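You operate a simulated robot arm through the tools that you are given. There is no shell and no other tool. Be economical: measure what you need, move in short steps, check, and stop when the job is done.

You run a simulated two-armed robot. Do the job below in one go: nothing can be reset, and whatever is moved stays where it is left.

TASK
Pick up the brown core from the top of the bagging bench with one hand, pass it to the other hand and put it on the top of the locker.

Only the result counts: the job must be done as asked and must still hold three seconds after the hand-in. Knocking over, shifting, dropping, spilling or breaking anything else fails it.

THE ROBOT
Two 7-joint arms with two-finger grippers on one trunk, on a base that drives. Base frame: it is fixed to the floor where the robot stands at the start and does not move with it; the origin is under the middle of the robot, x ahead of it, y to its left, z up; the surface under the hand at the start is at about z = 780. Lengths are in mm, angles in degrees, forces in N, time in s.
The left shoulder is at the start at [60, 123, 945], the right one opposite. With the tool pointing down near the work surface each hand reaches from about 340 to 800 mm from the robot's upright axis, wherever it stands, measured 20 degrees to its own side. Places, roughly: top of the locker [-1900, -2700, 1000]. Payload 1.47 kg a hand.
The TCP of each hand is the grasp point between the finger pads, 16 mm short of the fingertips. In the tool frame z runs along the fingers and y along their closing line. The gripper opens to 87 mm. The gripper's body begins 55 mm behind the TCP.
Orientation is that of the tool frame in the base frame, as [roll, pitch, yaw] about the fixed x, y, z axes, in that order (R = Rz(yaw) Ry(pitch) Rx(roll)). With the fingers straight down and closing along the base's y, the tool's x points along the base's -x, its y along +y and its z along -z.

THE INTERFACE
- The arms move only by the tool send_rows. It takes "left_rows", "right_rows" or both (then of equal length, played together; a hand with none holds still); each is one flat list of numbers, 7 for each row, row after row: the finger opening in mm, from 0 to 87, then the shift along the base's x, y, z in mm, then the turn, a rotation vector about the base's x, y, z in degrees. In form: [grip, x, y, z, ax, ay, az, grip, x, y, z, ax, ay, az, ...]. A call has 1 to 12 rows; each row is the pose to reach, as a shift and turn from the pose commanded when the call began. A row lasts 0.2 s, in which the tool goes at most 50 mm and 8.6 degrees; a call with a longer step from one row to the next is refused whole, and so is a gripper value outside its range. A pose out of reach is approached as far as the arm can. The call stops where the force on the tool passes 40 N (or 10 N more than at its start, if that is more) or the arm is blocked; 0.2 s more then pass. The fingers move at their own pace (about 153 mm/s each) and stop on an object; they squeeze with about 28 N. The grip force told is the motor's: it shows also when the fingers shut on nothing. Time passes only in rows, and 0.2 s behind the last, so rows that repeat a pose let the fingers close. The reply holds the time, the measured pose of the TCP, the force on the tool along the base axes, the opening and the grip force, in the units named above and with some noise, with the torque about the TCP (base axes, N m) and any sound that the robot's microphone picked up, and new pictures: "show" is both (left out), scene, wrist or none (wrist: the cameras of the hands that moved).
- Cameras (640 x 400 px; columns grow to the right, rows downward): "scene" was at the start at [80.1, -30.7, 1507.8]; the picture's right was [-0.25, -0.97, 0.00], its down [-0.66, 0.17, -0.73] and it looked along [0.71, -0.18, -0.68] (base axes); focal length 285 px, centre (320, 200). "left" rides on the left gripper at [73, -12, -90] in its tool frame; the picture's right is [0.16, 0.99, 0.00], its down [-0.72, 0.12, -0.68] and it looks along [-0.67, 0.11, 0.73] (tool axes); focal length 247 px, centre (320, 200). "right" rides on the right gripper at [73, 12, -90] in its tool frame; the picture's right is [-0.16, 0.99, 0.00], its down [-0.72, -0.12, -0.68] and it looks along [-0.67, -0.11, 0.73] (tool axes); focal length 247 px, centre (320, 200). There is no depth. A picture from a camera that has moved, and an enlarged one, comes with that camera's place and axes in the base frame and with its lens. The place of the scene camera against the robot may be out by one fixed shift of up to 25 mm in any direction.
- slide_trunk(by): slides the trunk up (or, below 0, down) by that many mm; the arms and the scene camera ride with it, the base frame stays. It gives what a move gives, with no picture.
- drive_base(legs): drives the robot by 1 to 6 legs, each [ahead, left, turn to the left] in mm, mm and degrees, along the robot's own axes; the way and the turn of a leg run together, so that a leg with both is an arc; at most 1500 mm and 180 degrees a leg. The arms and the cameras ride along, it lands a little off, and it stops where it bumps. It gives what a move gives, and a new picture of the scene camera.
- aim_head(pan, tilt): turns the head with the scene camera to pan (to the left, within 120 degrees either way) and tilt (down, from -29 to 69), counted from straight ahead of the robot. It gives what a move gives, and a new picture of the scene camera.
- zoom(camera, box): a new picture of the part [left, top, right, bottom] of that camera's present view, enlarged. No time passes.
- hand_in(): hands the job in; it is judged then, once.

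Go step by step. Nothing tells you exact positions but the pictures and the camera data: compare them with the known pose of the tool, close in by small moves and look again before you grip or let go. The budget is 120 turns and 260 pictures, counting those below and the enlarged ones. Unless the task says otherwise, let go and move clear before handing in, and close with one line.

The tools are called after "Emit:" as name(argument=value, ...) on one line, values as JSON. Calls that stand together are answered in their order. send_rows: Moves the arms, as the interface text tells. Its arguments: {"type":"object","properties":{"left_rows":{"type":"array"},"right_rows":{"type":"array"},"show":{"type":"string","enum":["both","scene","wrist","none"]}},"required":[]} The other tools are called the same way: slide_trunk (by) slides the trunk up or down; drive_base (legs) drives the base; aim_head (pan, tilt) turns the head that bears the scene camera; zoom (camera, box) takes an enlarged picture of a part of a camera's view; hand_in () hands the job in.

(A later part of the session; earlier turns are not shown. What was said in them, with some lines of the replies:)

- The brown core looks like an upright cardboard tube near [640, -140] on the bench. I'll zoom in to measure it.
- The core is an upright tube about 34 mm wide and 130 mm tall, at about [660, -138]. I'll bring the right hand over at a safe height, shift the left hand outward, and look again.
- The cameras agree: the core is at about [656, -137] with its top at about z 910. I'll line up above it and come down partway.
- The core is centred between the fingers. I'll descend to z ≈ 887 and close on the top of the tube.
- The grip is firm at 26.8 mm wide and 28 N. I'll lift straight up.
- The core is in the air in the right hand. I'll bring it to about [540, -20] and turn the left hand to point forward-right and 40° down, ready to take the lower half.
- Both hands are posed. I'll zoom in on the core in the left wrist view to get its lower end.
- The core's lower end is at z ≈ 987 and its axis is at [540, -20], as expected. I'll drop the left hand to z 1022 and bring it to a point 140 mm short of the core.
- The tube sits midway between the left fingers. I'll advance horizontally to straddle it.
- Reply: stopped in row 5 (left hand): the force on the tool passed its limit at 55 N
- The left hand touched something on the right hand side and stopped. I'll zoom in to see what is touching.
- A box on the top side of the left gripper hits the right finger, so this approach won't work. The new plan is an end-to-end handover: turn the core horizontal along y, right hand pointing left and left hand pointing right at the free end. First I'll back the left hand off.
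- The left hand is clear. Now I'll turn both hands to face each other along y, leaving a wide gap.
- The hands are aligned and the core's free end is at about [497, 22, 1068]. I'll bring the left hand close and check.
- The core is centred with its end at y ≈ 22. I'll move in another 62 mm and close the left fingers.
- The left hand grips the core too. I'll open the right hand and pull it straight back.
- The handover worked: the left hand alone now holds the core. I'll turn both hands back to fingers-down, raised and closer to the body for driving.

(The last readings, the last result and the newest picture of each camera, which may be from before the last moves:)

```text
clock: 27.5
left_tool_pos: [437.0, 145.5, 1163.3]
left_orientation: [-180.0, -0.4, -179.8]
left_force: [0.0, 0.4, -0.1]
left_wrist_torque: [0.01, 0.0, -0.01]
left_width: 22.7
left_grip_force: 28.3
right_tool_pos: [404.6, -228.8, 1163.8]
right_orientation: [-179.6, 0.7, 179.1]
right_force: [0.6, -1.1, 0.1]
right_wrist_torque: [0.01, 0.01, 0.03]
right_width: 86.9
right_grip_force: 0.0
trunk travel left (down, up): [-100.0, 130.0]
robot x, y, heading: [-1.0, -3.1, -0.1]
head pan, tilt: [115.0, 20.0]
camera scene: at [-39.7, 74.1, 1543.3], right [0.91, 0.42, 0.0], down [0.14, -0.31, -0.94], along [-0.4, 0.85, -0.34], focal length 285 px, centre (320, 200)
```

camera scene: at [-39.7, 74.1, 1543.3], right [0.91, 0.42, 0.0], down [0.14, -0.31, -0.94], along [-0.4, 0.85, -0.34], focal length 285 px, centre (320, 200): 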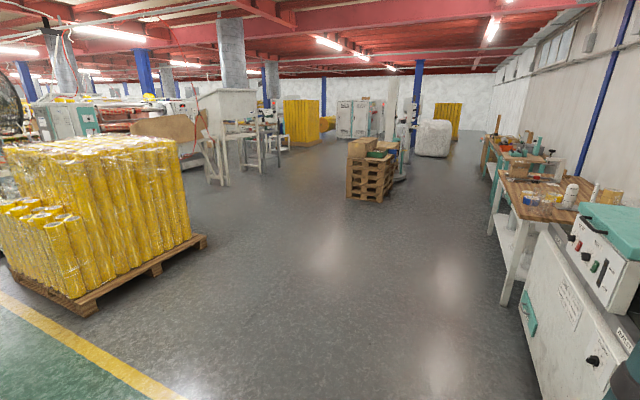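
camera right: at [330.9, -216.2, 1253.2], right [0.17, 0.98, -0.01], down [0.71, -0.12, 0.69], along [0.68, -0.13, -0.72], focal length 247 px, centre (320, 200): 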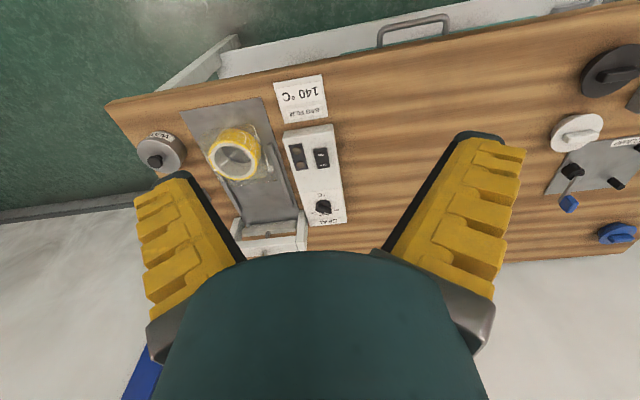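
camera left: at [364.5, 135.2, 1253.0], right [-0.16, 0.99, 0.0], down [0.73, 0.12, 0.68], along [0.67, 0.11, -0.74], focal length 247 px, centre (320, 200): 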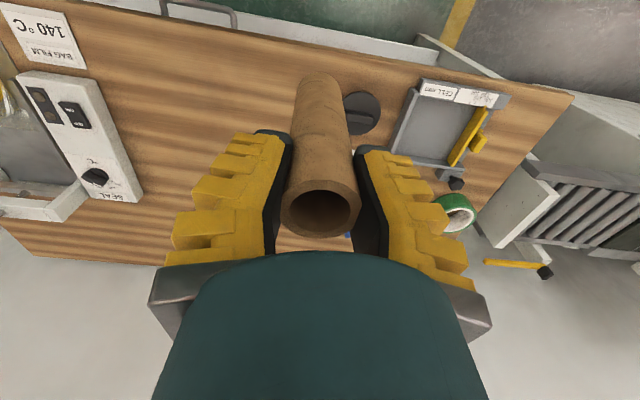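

The locker is the grey cabinet with a small box on top, beside the blue trolley, against the -y wall at about [-1900, -2720]. I'll back off from the bench, turn to face it and drive to about 1.7 m short of it.

Emit:
drive_base(legs=[[-700, 0, 0], [0, 0, -90], [900, 0, 0], [0, -1200, 0]])

Emit:
aim_head(pan=0, tilt=25)

```text
clock: 49.7
left_tool_pos: [-1771.6, -1299.9, 1162.9]
left_orientation: [179.9, -0.4, 87.2]
left_force: [-0.1, -0.7, -0.2]
left_wrist_torque: [0.01, -0.02, -0.02]
left_width: 22.5
left_grip_force: 27.6
right_tool_pos: [-2144.3, -1248.7, 1164.7]
right_orientation: [-179.6, 0.7, 86.3]
right_force: [-0.3, 0.3, -0.1]
right_wrist_torque: [0.0, -0.01, 0.02]
right_width: 86.9
right_grip_force: 0.0
trunk travel left (down, up): [-100.0, 130.0]
robot x, y, heading: [-1892.8, -859.3, -92.6]
head pan, tilt: [115.0, 20.0]
camera scene: at [-1819.5, -841.0, 1543.3], right [0.38, -0.93, 0.0], down [-0.32, -0.13, -0.94], along [0.87, 0.36, -0.34], focal length 285 px, centre (320, 200)
```

scene: 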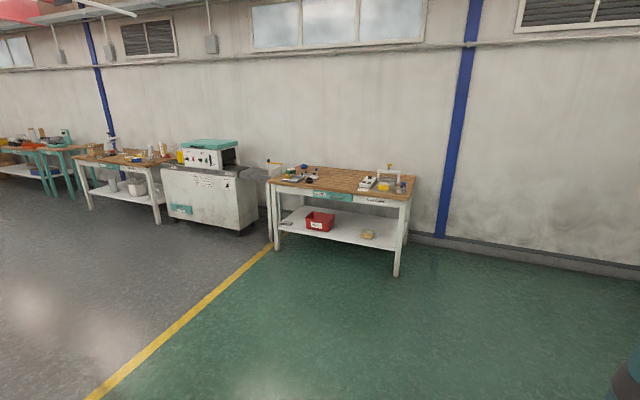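

```text
clock: 51.6
left_tool_pos: [-1769.7, -1299.2, 1162.7]
left_orientation: [179.9, -0.4, 87.2]
left_force: [-0.5, 0.0, -0.4]
left_wrist_torque: [0.02, -0.02, 0.03]
left_width: 22.3
left_grip_force: 28.0
right_tool_pos: [-2143.7, -1248.3, 1163.6]
right_orientation: [-179.6, 0.8, 86.3]
right_force: [0.3, 0.3, 0.2]
right_wrist_torque: [-0.01, -0.01, -0.01]
right_width: 86.9
right_grip_force: 0.1
trunk travel left (down, up): [-100.0, 130.0]
robot x, y, heading: [-1892.8, -856.4, -92.9]
head pan, tilt: [0.0, 25.0]
camera scene: at [-1910.1, -968.2, 1535.3], right [-1.0, 0.05, 0.0], down [0.02, 0.42, -0.91], along [-0.04, -0.91, -0.42], focal length 285 px, centre (320, 200)
```

scene: 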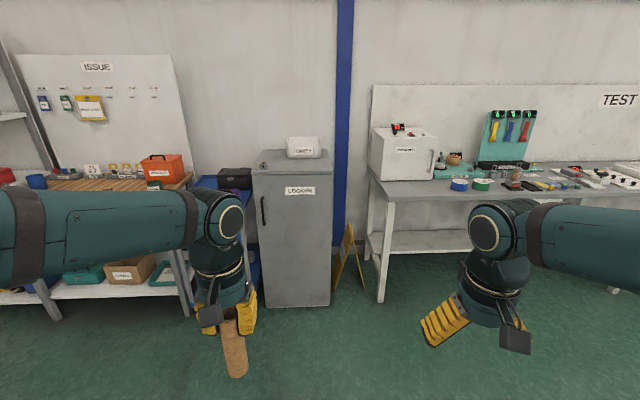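

The locker is in view with a small box at the back of its top. I'll zoom in to see the free area.

Emit:
zoom(camera="scene", box=[235, 120, 355, 200])

```text
5.00 times, centred on (295, 160) of scene
camera zoom: at [-1910.1, -968.2, 1535.3], right [-1.0, 0.05, 0.0], down [0.02, 0.42, -0.91], along [-0.04, -0.91, -0.42], focal length 1427 px, centre (445, 400)
```

zoom: 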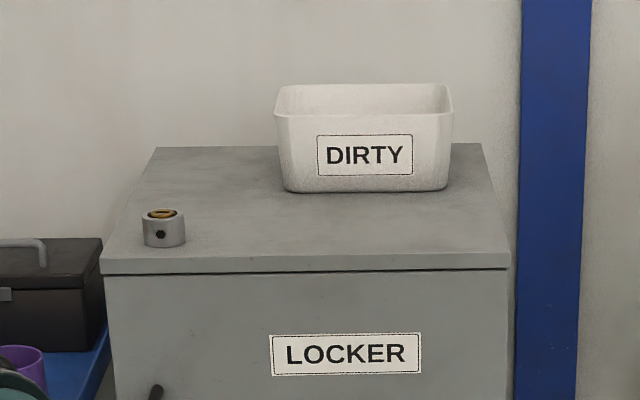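

The free spot is the front middle of the top, about [-1850, -2620], between the small cup and the DIRTY bin. I'll raise the trunk, straighten up and drive in to about 640 mm from that spot.

Emit:
slide_trunk(by=80)

Emit:
drive_base(legs=[[0, 0, 2.9], [0, -117, 0], [1000, 0, 0]])

Emit:
aim_head(pan=10, tilt=45)

```text
clock: 52.8
left_tool_pos: [-1770.7, -1300.0, 1242.7]
left_orientation: [179.9, -0.4, 87.2]
left_force: [-0.4, 0.8, -0.2]
left_wrist_torque: [0.0, -0.03, 0.02]
left_width: 22.3
left_grip_force: 28.1
right_tool_pos: [-2143.8, -1249.8, 1244.0]
right_orientation: [-179.6, 0.6, 86.3]
right_force: [0.3, -0.6, 0.3]
right_wrist_torque: [0.01, -0.01, -0.03]
right_width: 87.1
right_grip_force: 0.0
trunk travel left (down, up): [-180.0, 50.0]
robot x, y, heading: [-1894.4, -857.1, -92.5]
head pan, tilt: [0.0, 25.0]
```

```text
clock: 59.8
left_tool_pos: [-1866.4, -2311.1, 1242.2]
left_orientation: [180.0, -0.4, 90.0]
left_force: [0.1, -0.2, -0.2]
left_wrist_torque: [0.02, -0.03, 0.01]
left_width: 22.4
left_grip_force: 28.1
right_tool_pos: [-2242.4, -2278.1, 1244.6]
right_orientation: [-179.6, 0.6, 89.0]
right_force: [-0.1, -0.6, -0.3]
right_wrist_torque: [0.02, -0.01, -0.01]
right_width: 87.1
right_grip_force: 0.2
trunk travel left (down, up): [-180.0, 50.0]
robot x, y, heading: [-2009.9, -1874.0, -90.1]
head pan, tilt: [0.0, 25.0]
camera scene: at [-2022.0, -1986.1, 1615.2], right [-1.0, 0.0, 0.0], down [0.0, 0.42, -0.91], along [0.0, -0.91, -0.42], focal length 285 px, centre (320, 200)
```

scene: 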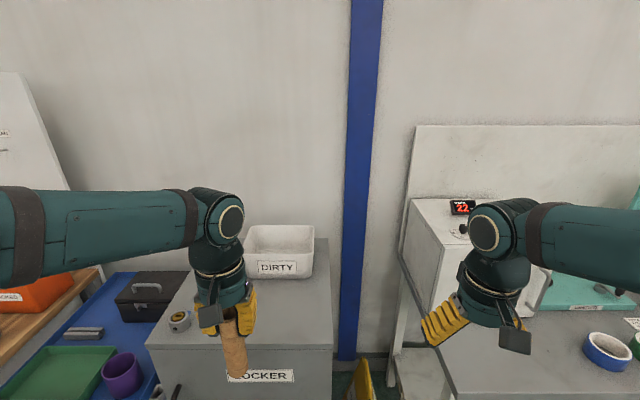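

```text
clock: 60.6
left_tool_pos: [-1866.3, -2310.2, 1242.8]
left_orientation: [180.0, -0.4, 90.0]
left_force: [0.7, -0.8, -0.2]
left_wrist_torque: [0.0, 0.0, 0.01]
left_width: 22.4
left_grip_force: 28.4
right_tool_pos: [-2241.9, -2277.6, 1243.9]
right_orientation: [-179.5, 0.8, 88.9]
right_force: [-0.5, -0.2, -1.0]
right_wrist_torque: [0.02, -0.05, 0.0]
right_width: 87.0
right_grip_force: 0.1
trunk travel left (down, up): [-180.0, 50.0]
robot x, y, heading: [-2011.9, -1872.9, -90.1]
head pan, tilt: [10.0, 45.0]
camera scene: at [-2007.9, -1973.6, 1584.7], right [-0.99, -0.17, 0.0], down [-0.12, 0.7, -0.71], along [0.12, -0.7, -0.71], focal length 285 px, centre (320, 200)
```

scene: 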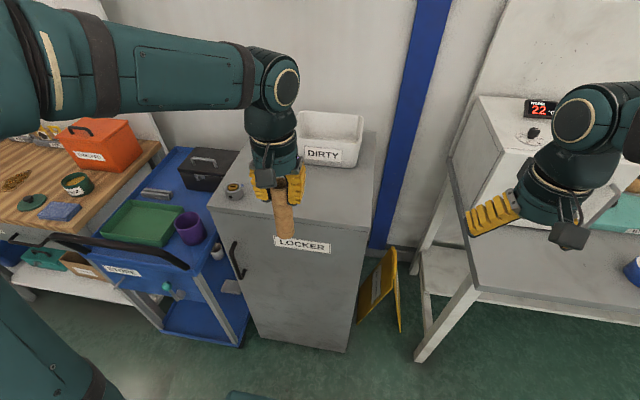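

I'm well lined up, and the locker front edge is at y ≈ -2470. I'll drive 100 mm more, then move the left hand out over the spot while staying high.

Emit:
drive_base(legs=[[100, 0, 0]])

Emit:
send_rows(left_rows=[20, 0, -35, 0, 0, 0, 0, 20, 0, -70, 0, 0, 0, 0, 20, 0, -105, 0, 0, 0, 0, 20, 0, -140, 0, 0, 0, 0, 20, 0, -170, -20, 0, 0, 0, 20, 0, -180, -50, 0, 0, 0, 20, 0, -180, -50, 0, 0, 0])

```text
clock: 61.7
left_tool_pos: [-1867.1, -2409.7, 1242.1]
left_orientation: [179.8, -0.4, 89.9]
left_force: [0.9, 0.3, 0.8]
left_wrist_torque: [0.01, -0.01, 0.02]
left_width: 22.4
left_grip_force: 27.8
right_tool_pos: [-2243.0, -2376.4, 1243.5]
right_orientation: [-179.5, 0.7, 88.8]
right_force: [-0.5, 0.3, 0.5]
right_wrist_torque: [0.01, 0.0, 0.02]
right_width: 86.9
right_grip_force: 0.0
trunk travel left (down, up): [-180.0, 50.0]
robot x, y, heading: [-2011.6, -1973.8, -90.1]
head pan, tilt: [10.0, 45.0]
camera scene: at [-2008.2, -2073.1, 1584.6], right [-0.99, -0.17, 0.0], down [-0.12, 0.7, -0.71], along [0.12, -0.7, -0.71], focal length 285 px, centre (320, 200)
```

scene: 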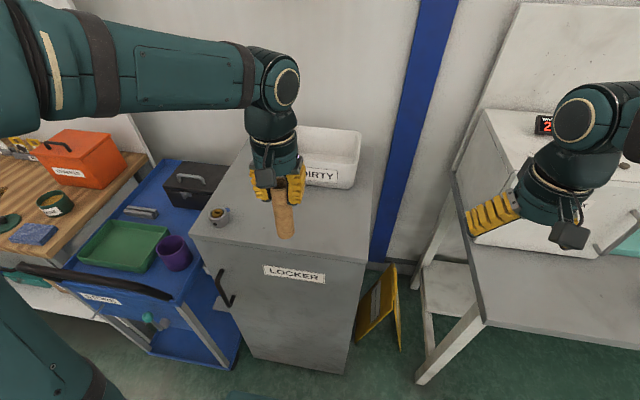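

```text
clock: 63.3
left_tool_pos: [-1867.3, -2588.2, 1192.0]
left_orientation: [179.9, -0.4, 89.9]
left_force: [0.5, 0.5, 0.0]
left_wrist_torque: [-0.03, -0.01, 0.05]
left_width: 22.4
left_grip_force: 28.3
right_tool_pos: [-2242.0, -2377.3, 1244.7]
right_orientation: [-179.6, 0.8, 89.0]
right_force: [0.7, -0.2, -0.2]
right_wrist_torque: [0.01, -0.03, 0.04]
right_width: 87.1
right_grip_force: 0.0
trunk travel left (down, up): [-180.0, 50.0]
robot x, y, heading: [-2015.2, -1968.8, -90.0]
head pan, tilt: [10.0, 45.0]
camera scene: at [-2008.2, -2071.9, 1584.7], right [-0.99, -0.17, 0.0], down [-0.12, 0.7, -0.71], along [0.12, -0.7, -0.71], focal length 285 px, centre (320, 200)
camera left: at [-1878.6, -2515.3, 1282.1], right [0.99, 0.16, 0.0], down [0.11, -0.73, 0.68], along [0.11, -0.67, -0.74], focal length 247 px, centre (320, 200)
```

scene: 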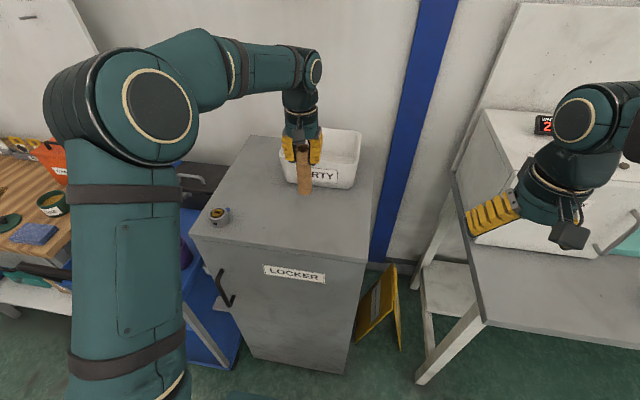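
left: 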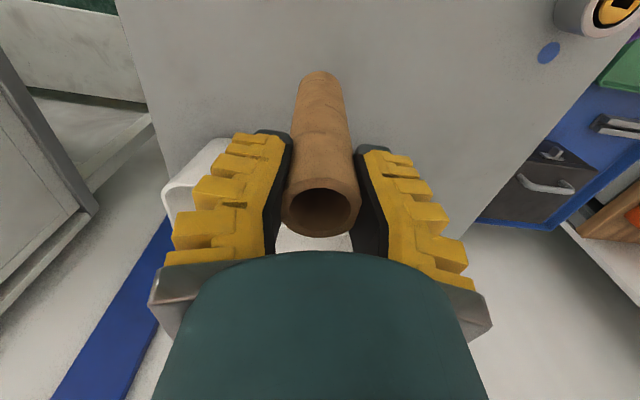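

The core is over the clear front middle of the top. I'll lower it 60 mm and look.

Emit:
send_rows(left_rows=[20, 0, 0, -20, 0, 0, 0, 20, 0, 0, -40, 0, 0, 0, 20, 0, 0, -55, 0, 0, 0, 20, 0, 0, -60, 0, 0, 0, 20, 0, 0, -60, 0, 0, 0])

Emit:
zoom(camera="scene", box=[200, 110, 400, 260])

```text
clock: 64.5
left_tool_pos: [-1868.0, -2587.7, 1133.1]
left_orientation: [179.9, -0.4, 89.8]
left_force: [1.1, -0.3, 3.2]
left_wrist_torque: [-0.07, -0.02, 0.03]
left_width: 22.9
left_grip_force: 27.9
right_tool_pos: [-2243.2, -2376.1, 1243.7]
right_orientation: [-179.6, 0.9, 89.1]
right_force: [0.3, 0.1, -0.6]
right_wrist_torque: [0.0, -0.04, -0.01]
right_width: 87.2
right_grip_force: 0.0
trunk travel left (down, up): [-180.0, 50.0]
robot x, y, heading: [-2013.3, -1976.9, -90.3]
head pan, tilt: [10.0, 45.0]
camera scene: at [-2008.3, -2072.1, 1584.7], right [-0.99, -0.17, 0.0], down [-0.12, 0.7, -0.71], along [0.12, -0.7, -0.71], focal length 285 px, centre (320, 200)
camera left: at [-1879.1, -2514.5, 1223.5], right [0.99, 0.16, 0.0], down [0.11, -0.73, 0.68], along [0.11, -0.67, -0.74], focal length 247 px, centre (320, 200)
```

scene: 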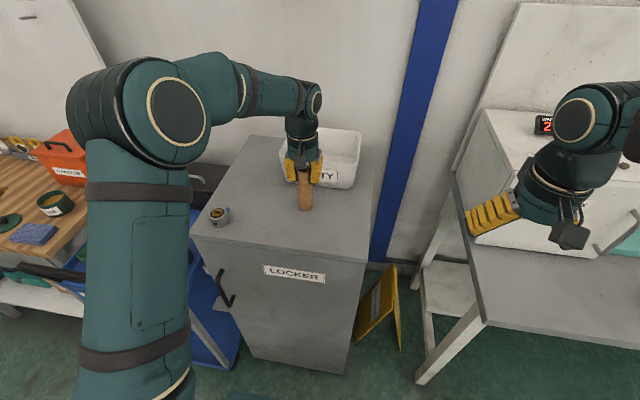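
left: 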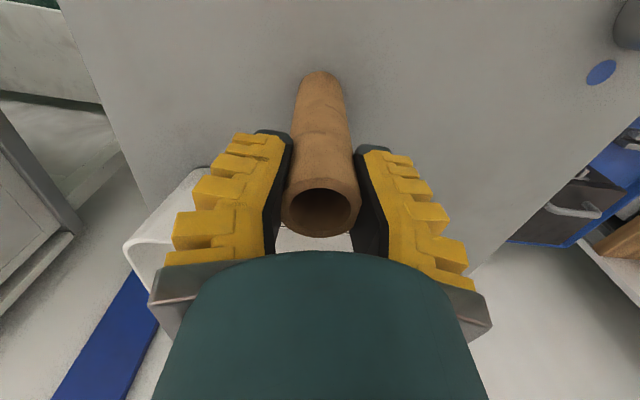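

```text
2.67 times, centred on (300, 185) of scene
camera zoom: at [-2008.3, -2072.1, 1584.7], right [-0.99, -0.17, 0.0], down [-0.12, 0.7, -0.71], along [0.12, -0.7, -0.71], focal length 761 px, centre (373, 240)
```

zoom: 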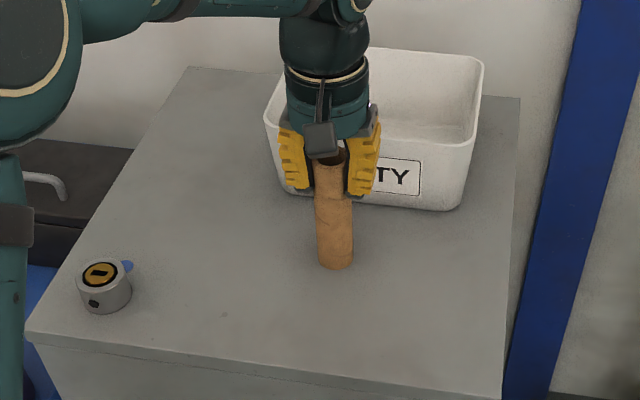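

The upward force of about 3 N suggests the core is just touching. I'll creep down a few mm to confirm.

Emit:
send_rows(left_rows=[20, 0, 0, -2, 0, 0, 0, 20, 0, 0, -4, 0, 0, 0, 20, 0, 0, -4, 0, 0, 0], show="wrist")

```text
clock: 65.3
left_tool_pos: [-1867.4, -2587.5, 1131.9]
left_orientation: [-180.0, -0.1, 90.0]
left_force: [0.4, -0.1, 23.7]
left_wrist_torque: [-0.11, 0.03, 0.0]
left_width: 25.6
left_grip_force: 28.2
right_tool_pos: [-2243.7, -2374.1, 1244.4]
right_orientation: [-179.6, 0.8, 88.9]
right_force: [1.1, -0.4, 0.0]
right_wrist_torque: [-0.01, -0.01, -0.02]
right_width: 86.9
right_grip_force: 0.1
trunk travel left (down, up): [-180.0, 50.0]
robot x, y, heading: [-2014.5, -1972.5, -89.8]
head pan, tilt: [10.0, 45.0]
camera left: at [-1879.2, -2513.7, 1221.1], right [0.99, 0.16, 0.0], down [0.11, -0.72, 0.68], along [0.11, -0.67, -0.73], focal length 247 px, centre (320, 200)
```

left: 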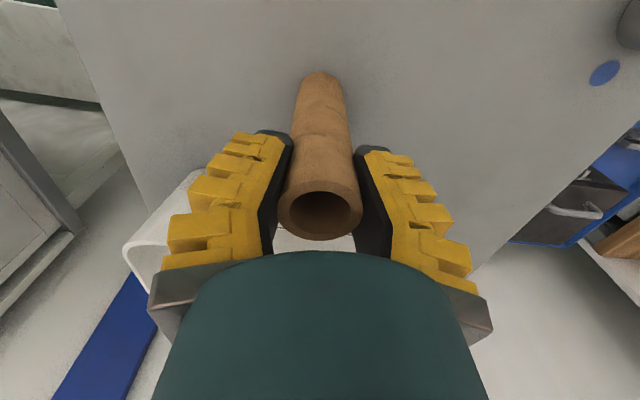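

The core is firmly seated on the top. I'll ease off 3 mm, open gently and rise clear.

Emit:
send_rows(left_rows=[20, 0, 0, 3, 0, 0, 0, 30, 0, 0, 3, 0, 0, 0, 36, 0, 0, 3, 0, 0, 0, 45, 0, 0, 3, 0, 0, 0, 70, 0, 0, 3, 0, 0, 0, 70, 0, 0, 3, 0, 0, 0])

```text
clock: 66.7
left_tool_pos: [-1868.3, -2588.4, 1130.7]
left_orientation: [179.9, -0.3, 89.9]
left_force: [1.0, 0.0, -0.2]
left_wrist_torque: [-0.02, 0.0, 0.0]
left_width: 73.6
left_grip_force: 2.2
right_tool_pos: [-2241.9, -2376.3, 1243.4]
right_orientation: [-179.5, 0.9, 89.0]
right_force: [-0.3, 0.0, -0.4]
right_wrist_torque: [0.02, -0.01, 0.01]
right_width: 87.0
right_grip_force: 0.1
trunk travel left (down, up): [-180.0, 50.0]
robot x, y, heading: [-2011.3, -1973.7, -90.3]
head pan, tilt: [10.0, 45.0]
camera scene: at [-2008.2, -2072.4, 1584.7], right [-0.99, -0.17, 0.0], down [-0.12, 0.7, -0.71], along [0.12, -0.7, -0.71], focal length 285 px, centre (320, 200)
camera left: at [-1878.7, -2515.5, 1221.6], right [0.99, 0.16, 0.0], down [0.11, -0.73, 0.68], along [0.11, -0.67, -0.74], focal length 247 px, centre (320, 200)
```

scene: 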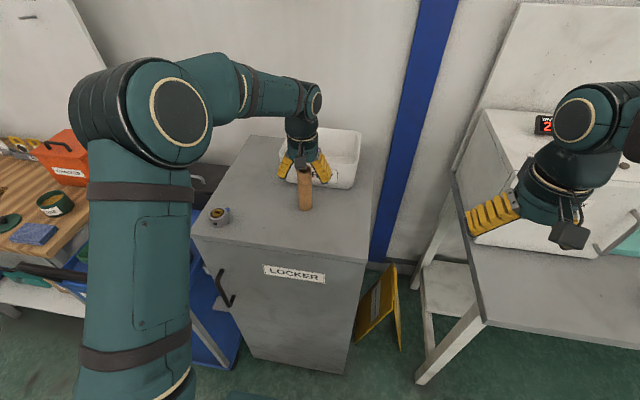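
left: 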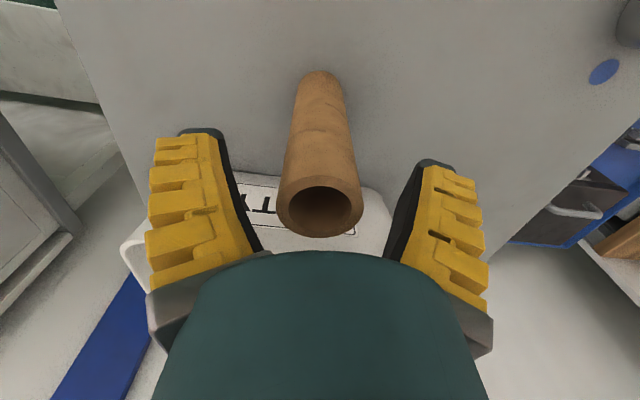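

The core stands upright on its own. I'll raise the left hand straight up, then pull it back.

Emit:
send_rows(left_rows=[70, 0, 0, 25, 0, 0, 0, 70, 0, 0, 55, 0, 0, 0, 70, 0, 0, 90, 0, 0, 0, 70, 0, 0, 120, 0, 0, 0, 70, 0, 40, 125, 0, 0, 0, 70, 0, 85, 125, 0, 0, 0, 70, 0, 130, 125, 0, 0, 0, 70, 0, 175, 125, 0, 0, 0, 70, 0, 175, 125, 0, 0, 0], show="scene")

Emit:
zoom(camera="scene", box=[200, 110, 400, 260])

```text
clock: 68.7
left_tool_pos: [-1865.6, -2416.4, 1256.5]
left_orientation: [179.8, -0.5, 90.0]
left_force: [0.0, 0.2, -0.7]
left_wrist_torque: [0.02, 0.0, 0.01]
left_width: 73.5
left_grip_force: 2.6
right_tool_pos: [-2242.6, -2377.7, 1243.3]
right_orientation: [-179.6, 0.7, 88.8]
right_force: [0.2, -0.7, -0.4]
right_wrist_torque: [0.02, 0.0, 0.03]
right_width: 87.0
right_grip_force: 0.1
trunk travel left (down, up): [-180.0, 50.0]
robot x, y, heading: [-2013.7, -1971.2, -90.2]
head pan, tilt: [10.0, 45.0]
camera scene: at [-2008.6, -2073.8, 1584.5], right [-0.99, -0.17, 0.0], down [-0.12, 0.7, -0.71], along [0.12, -0.7, -0.71], focal length 285 px, centre (320, 200)
```

scene: 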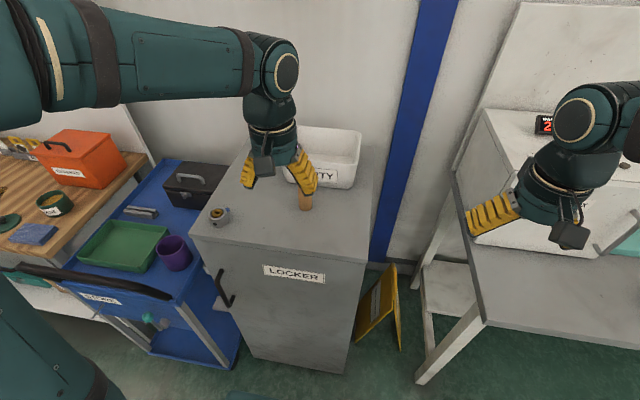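

```text
2.67 times, centred on (300, 185) of scene
camera zoom: at [-2008.6, -2073.8, 1584.5], right [-0.99, -0.17, 0.0], down [-0.12, 0.7, -0.71], along [0.12, -0.7, -0.71], focal length 761 px, centre (373, 240)
```

zoom: 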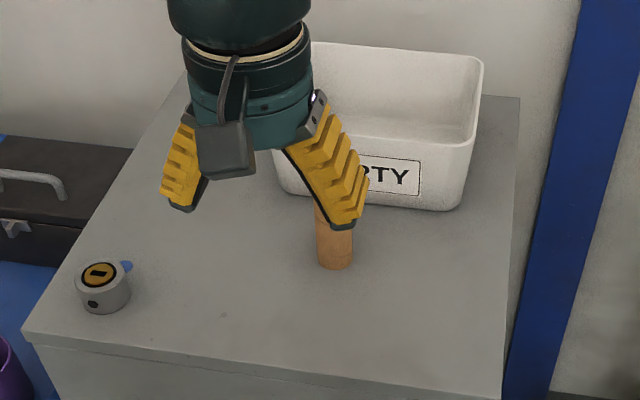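

The core stands upright on the locker top, the hand is clear of it, and nothing else on the locker has been moved. I'll hand in now.

Emit:
hand_in()

```text
The job is handed in.
```

The brown core was picked up with the right hand, passed to the left, and left standing upright on the locker top; the job is handed in.
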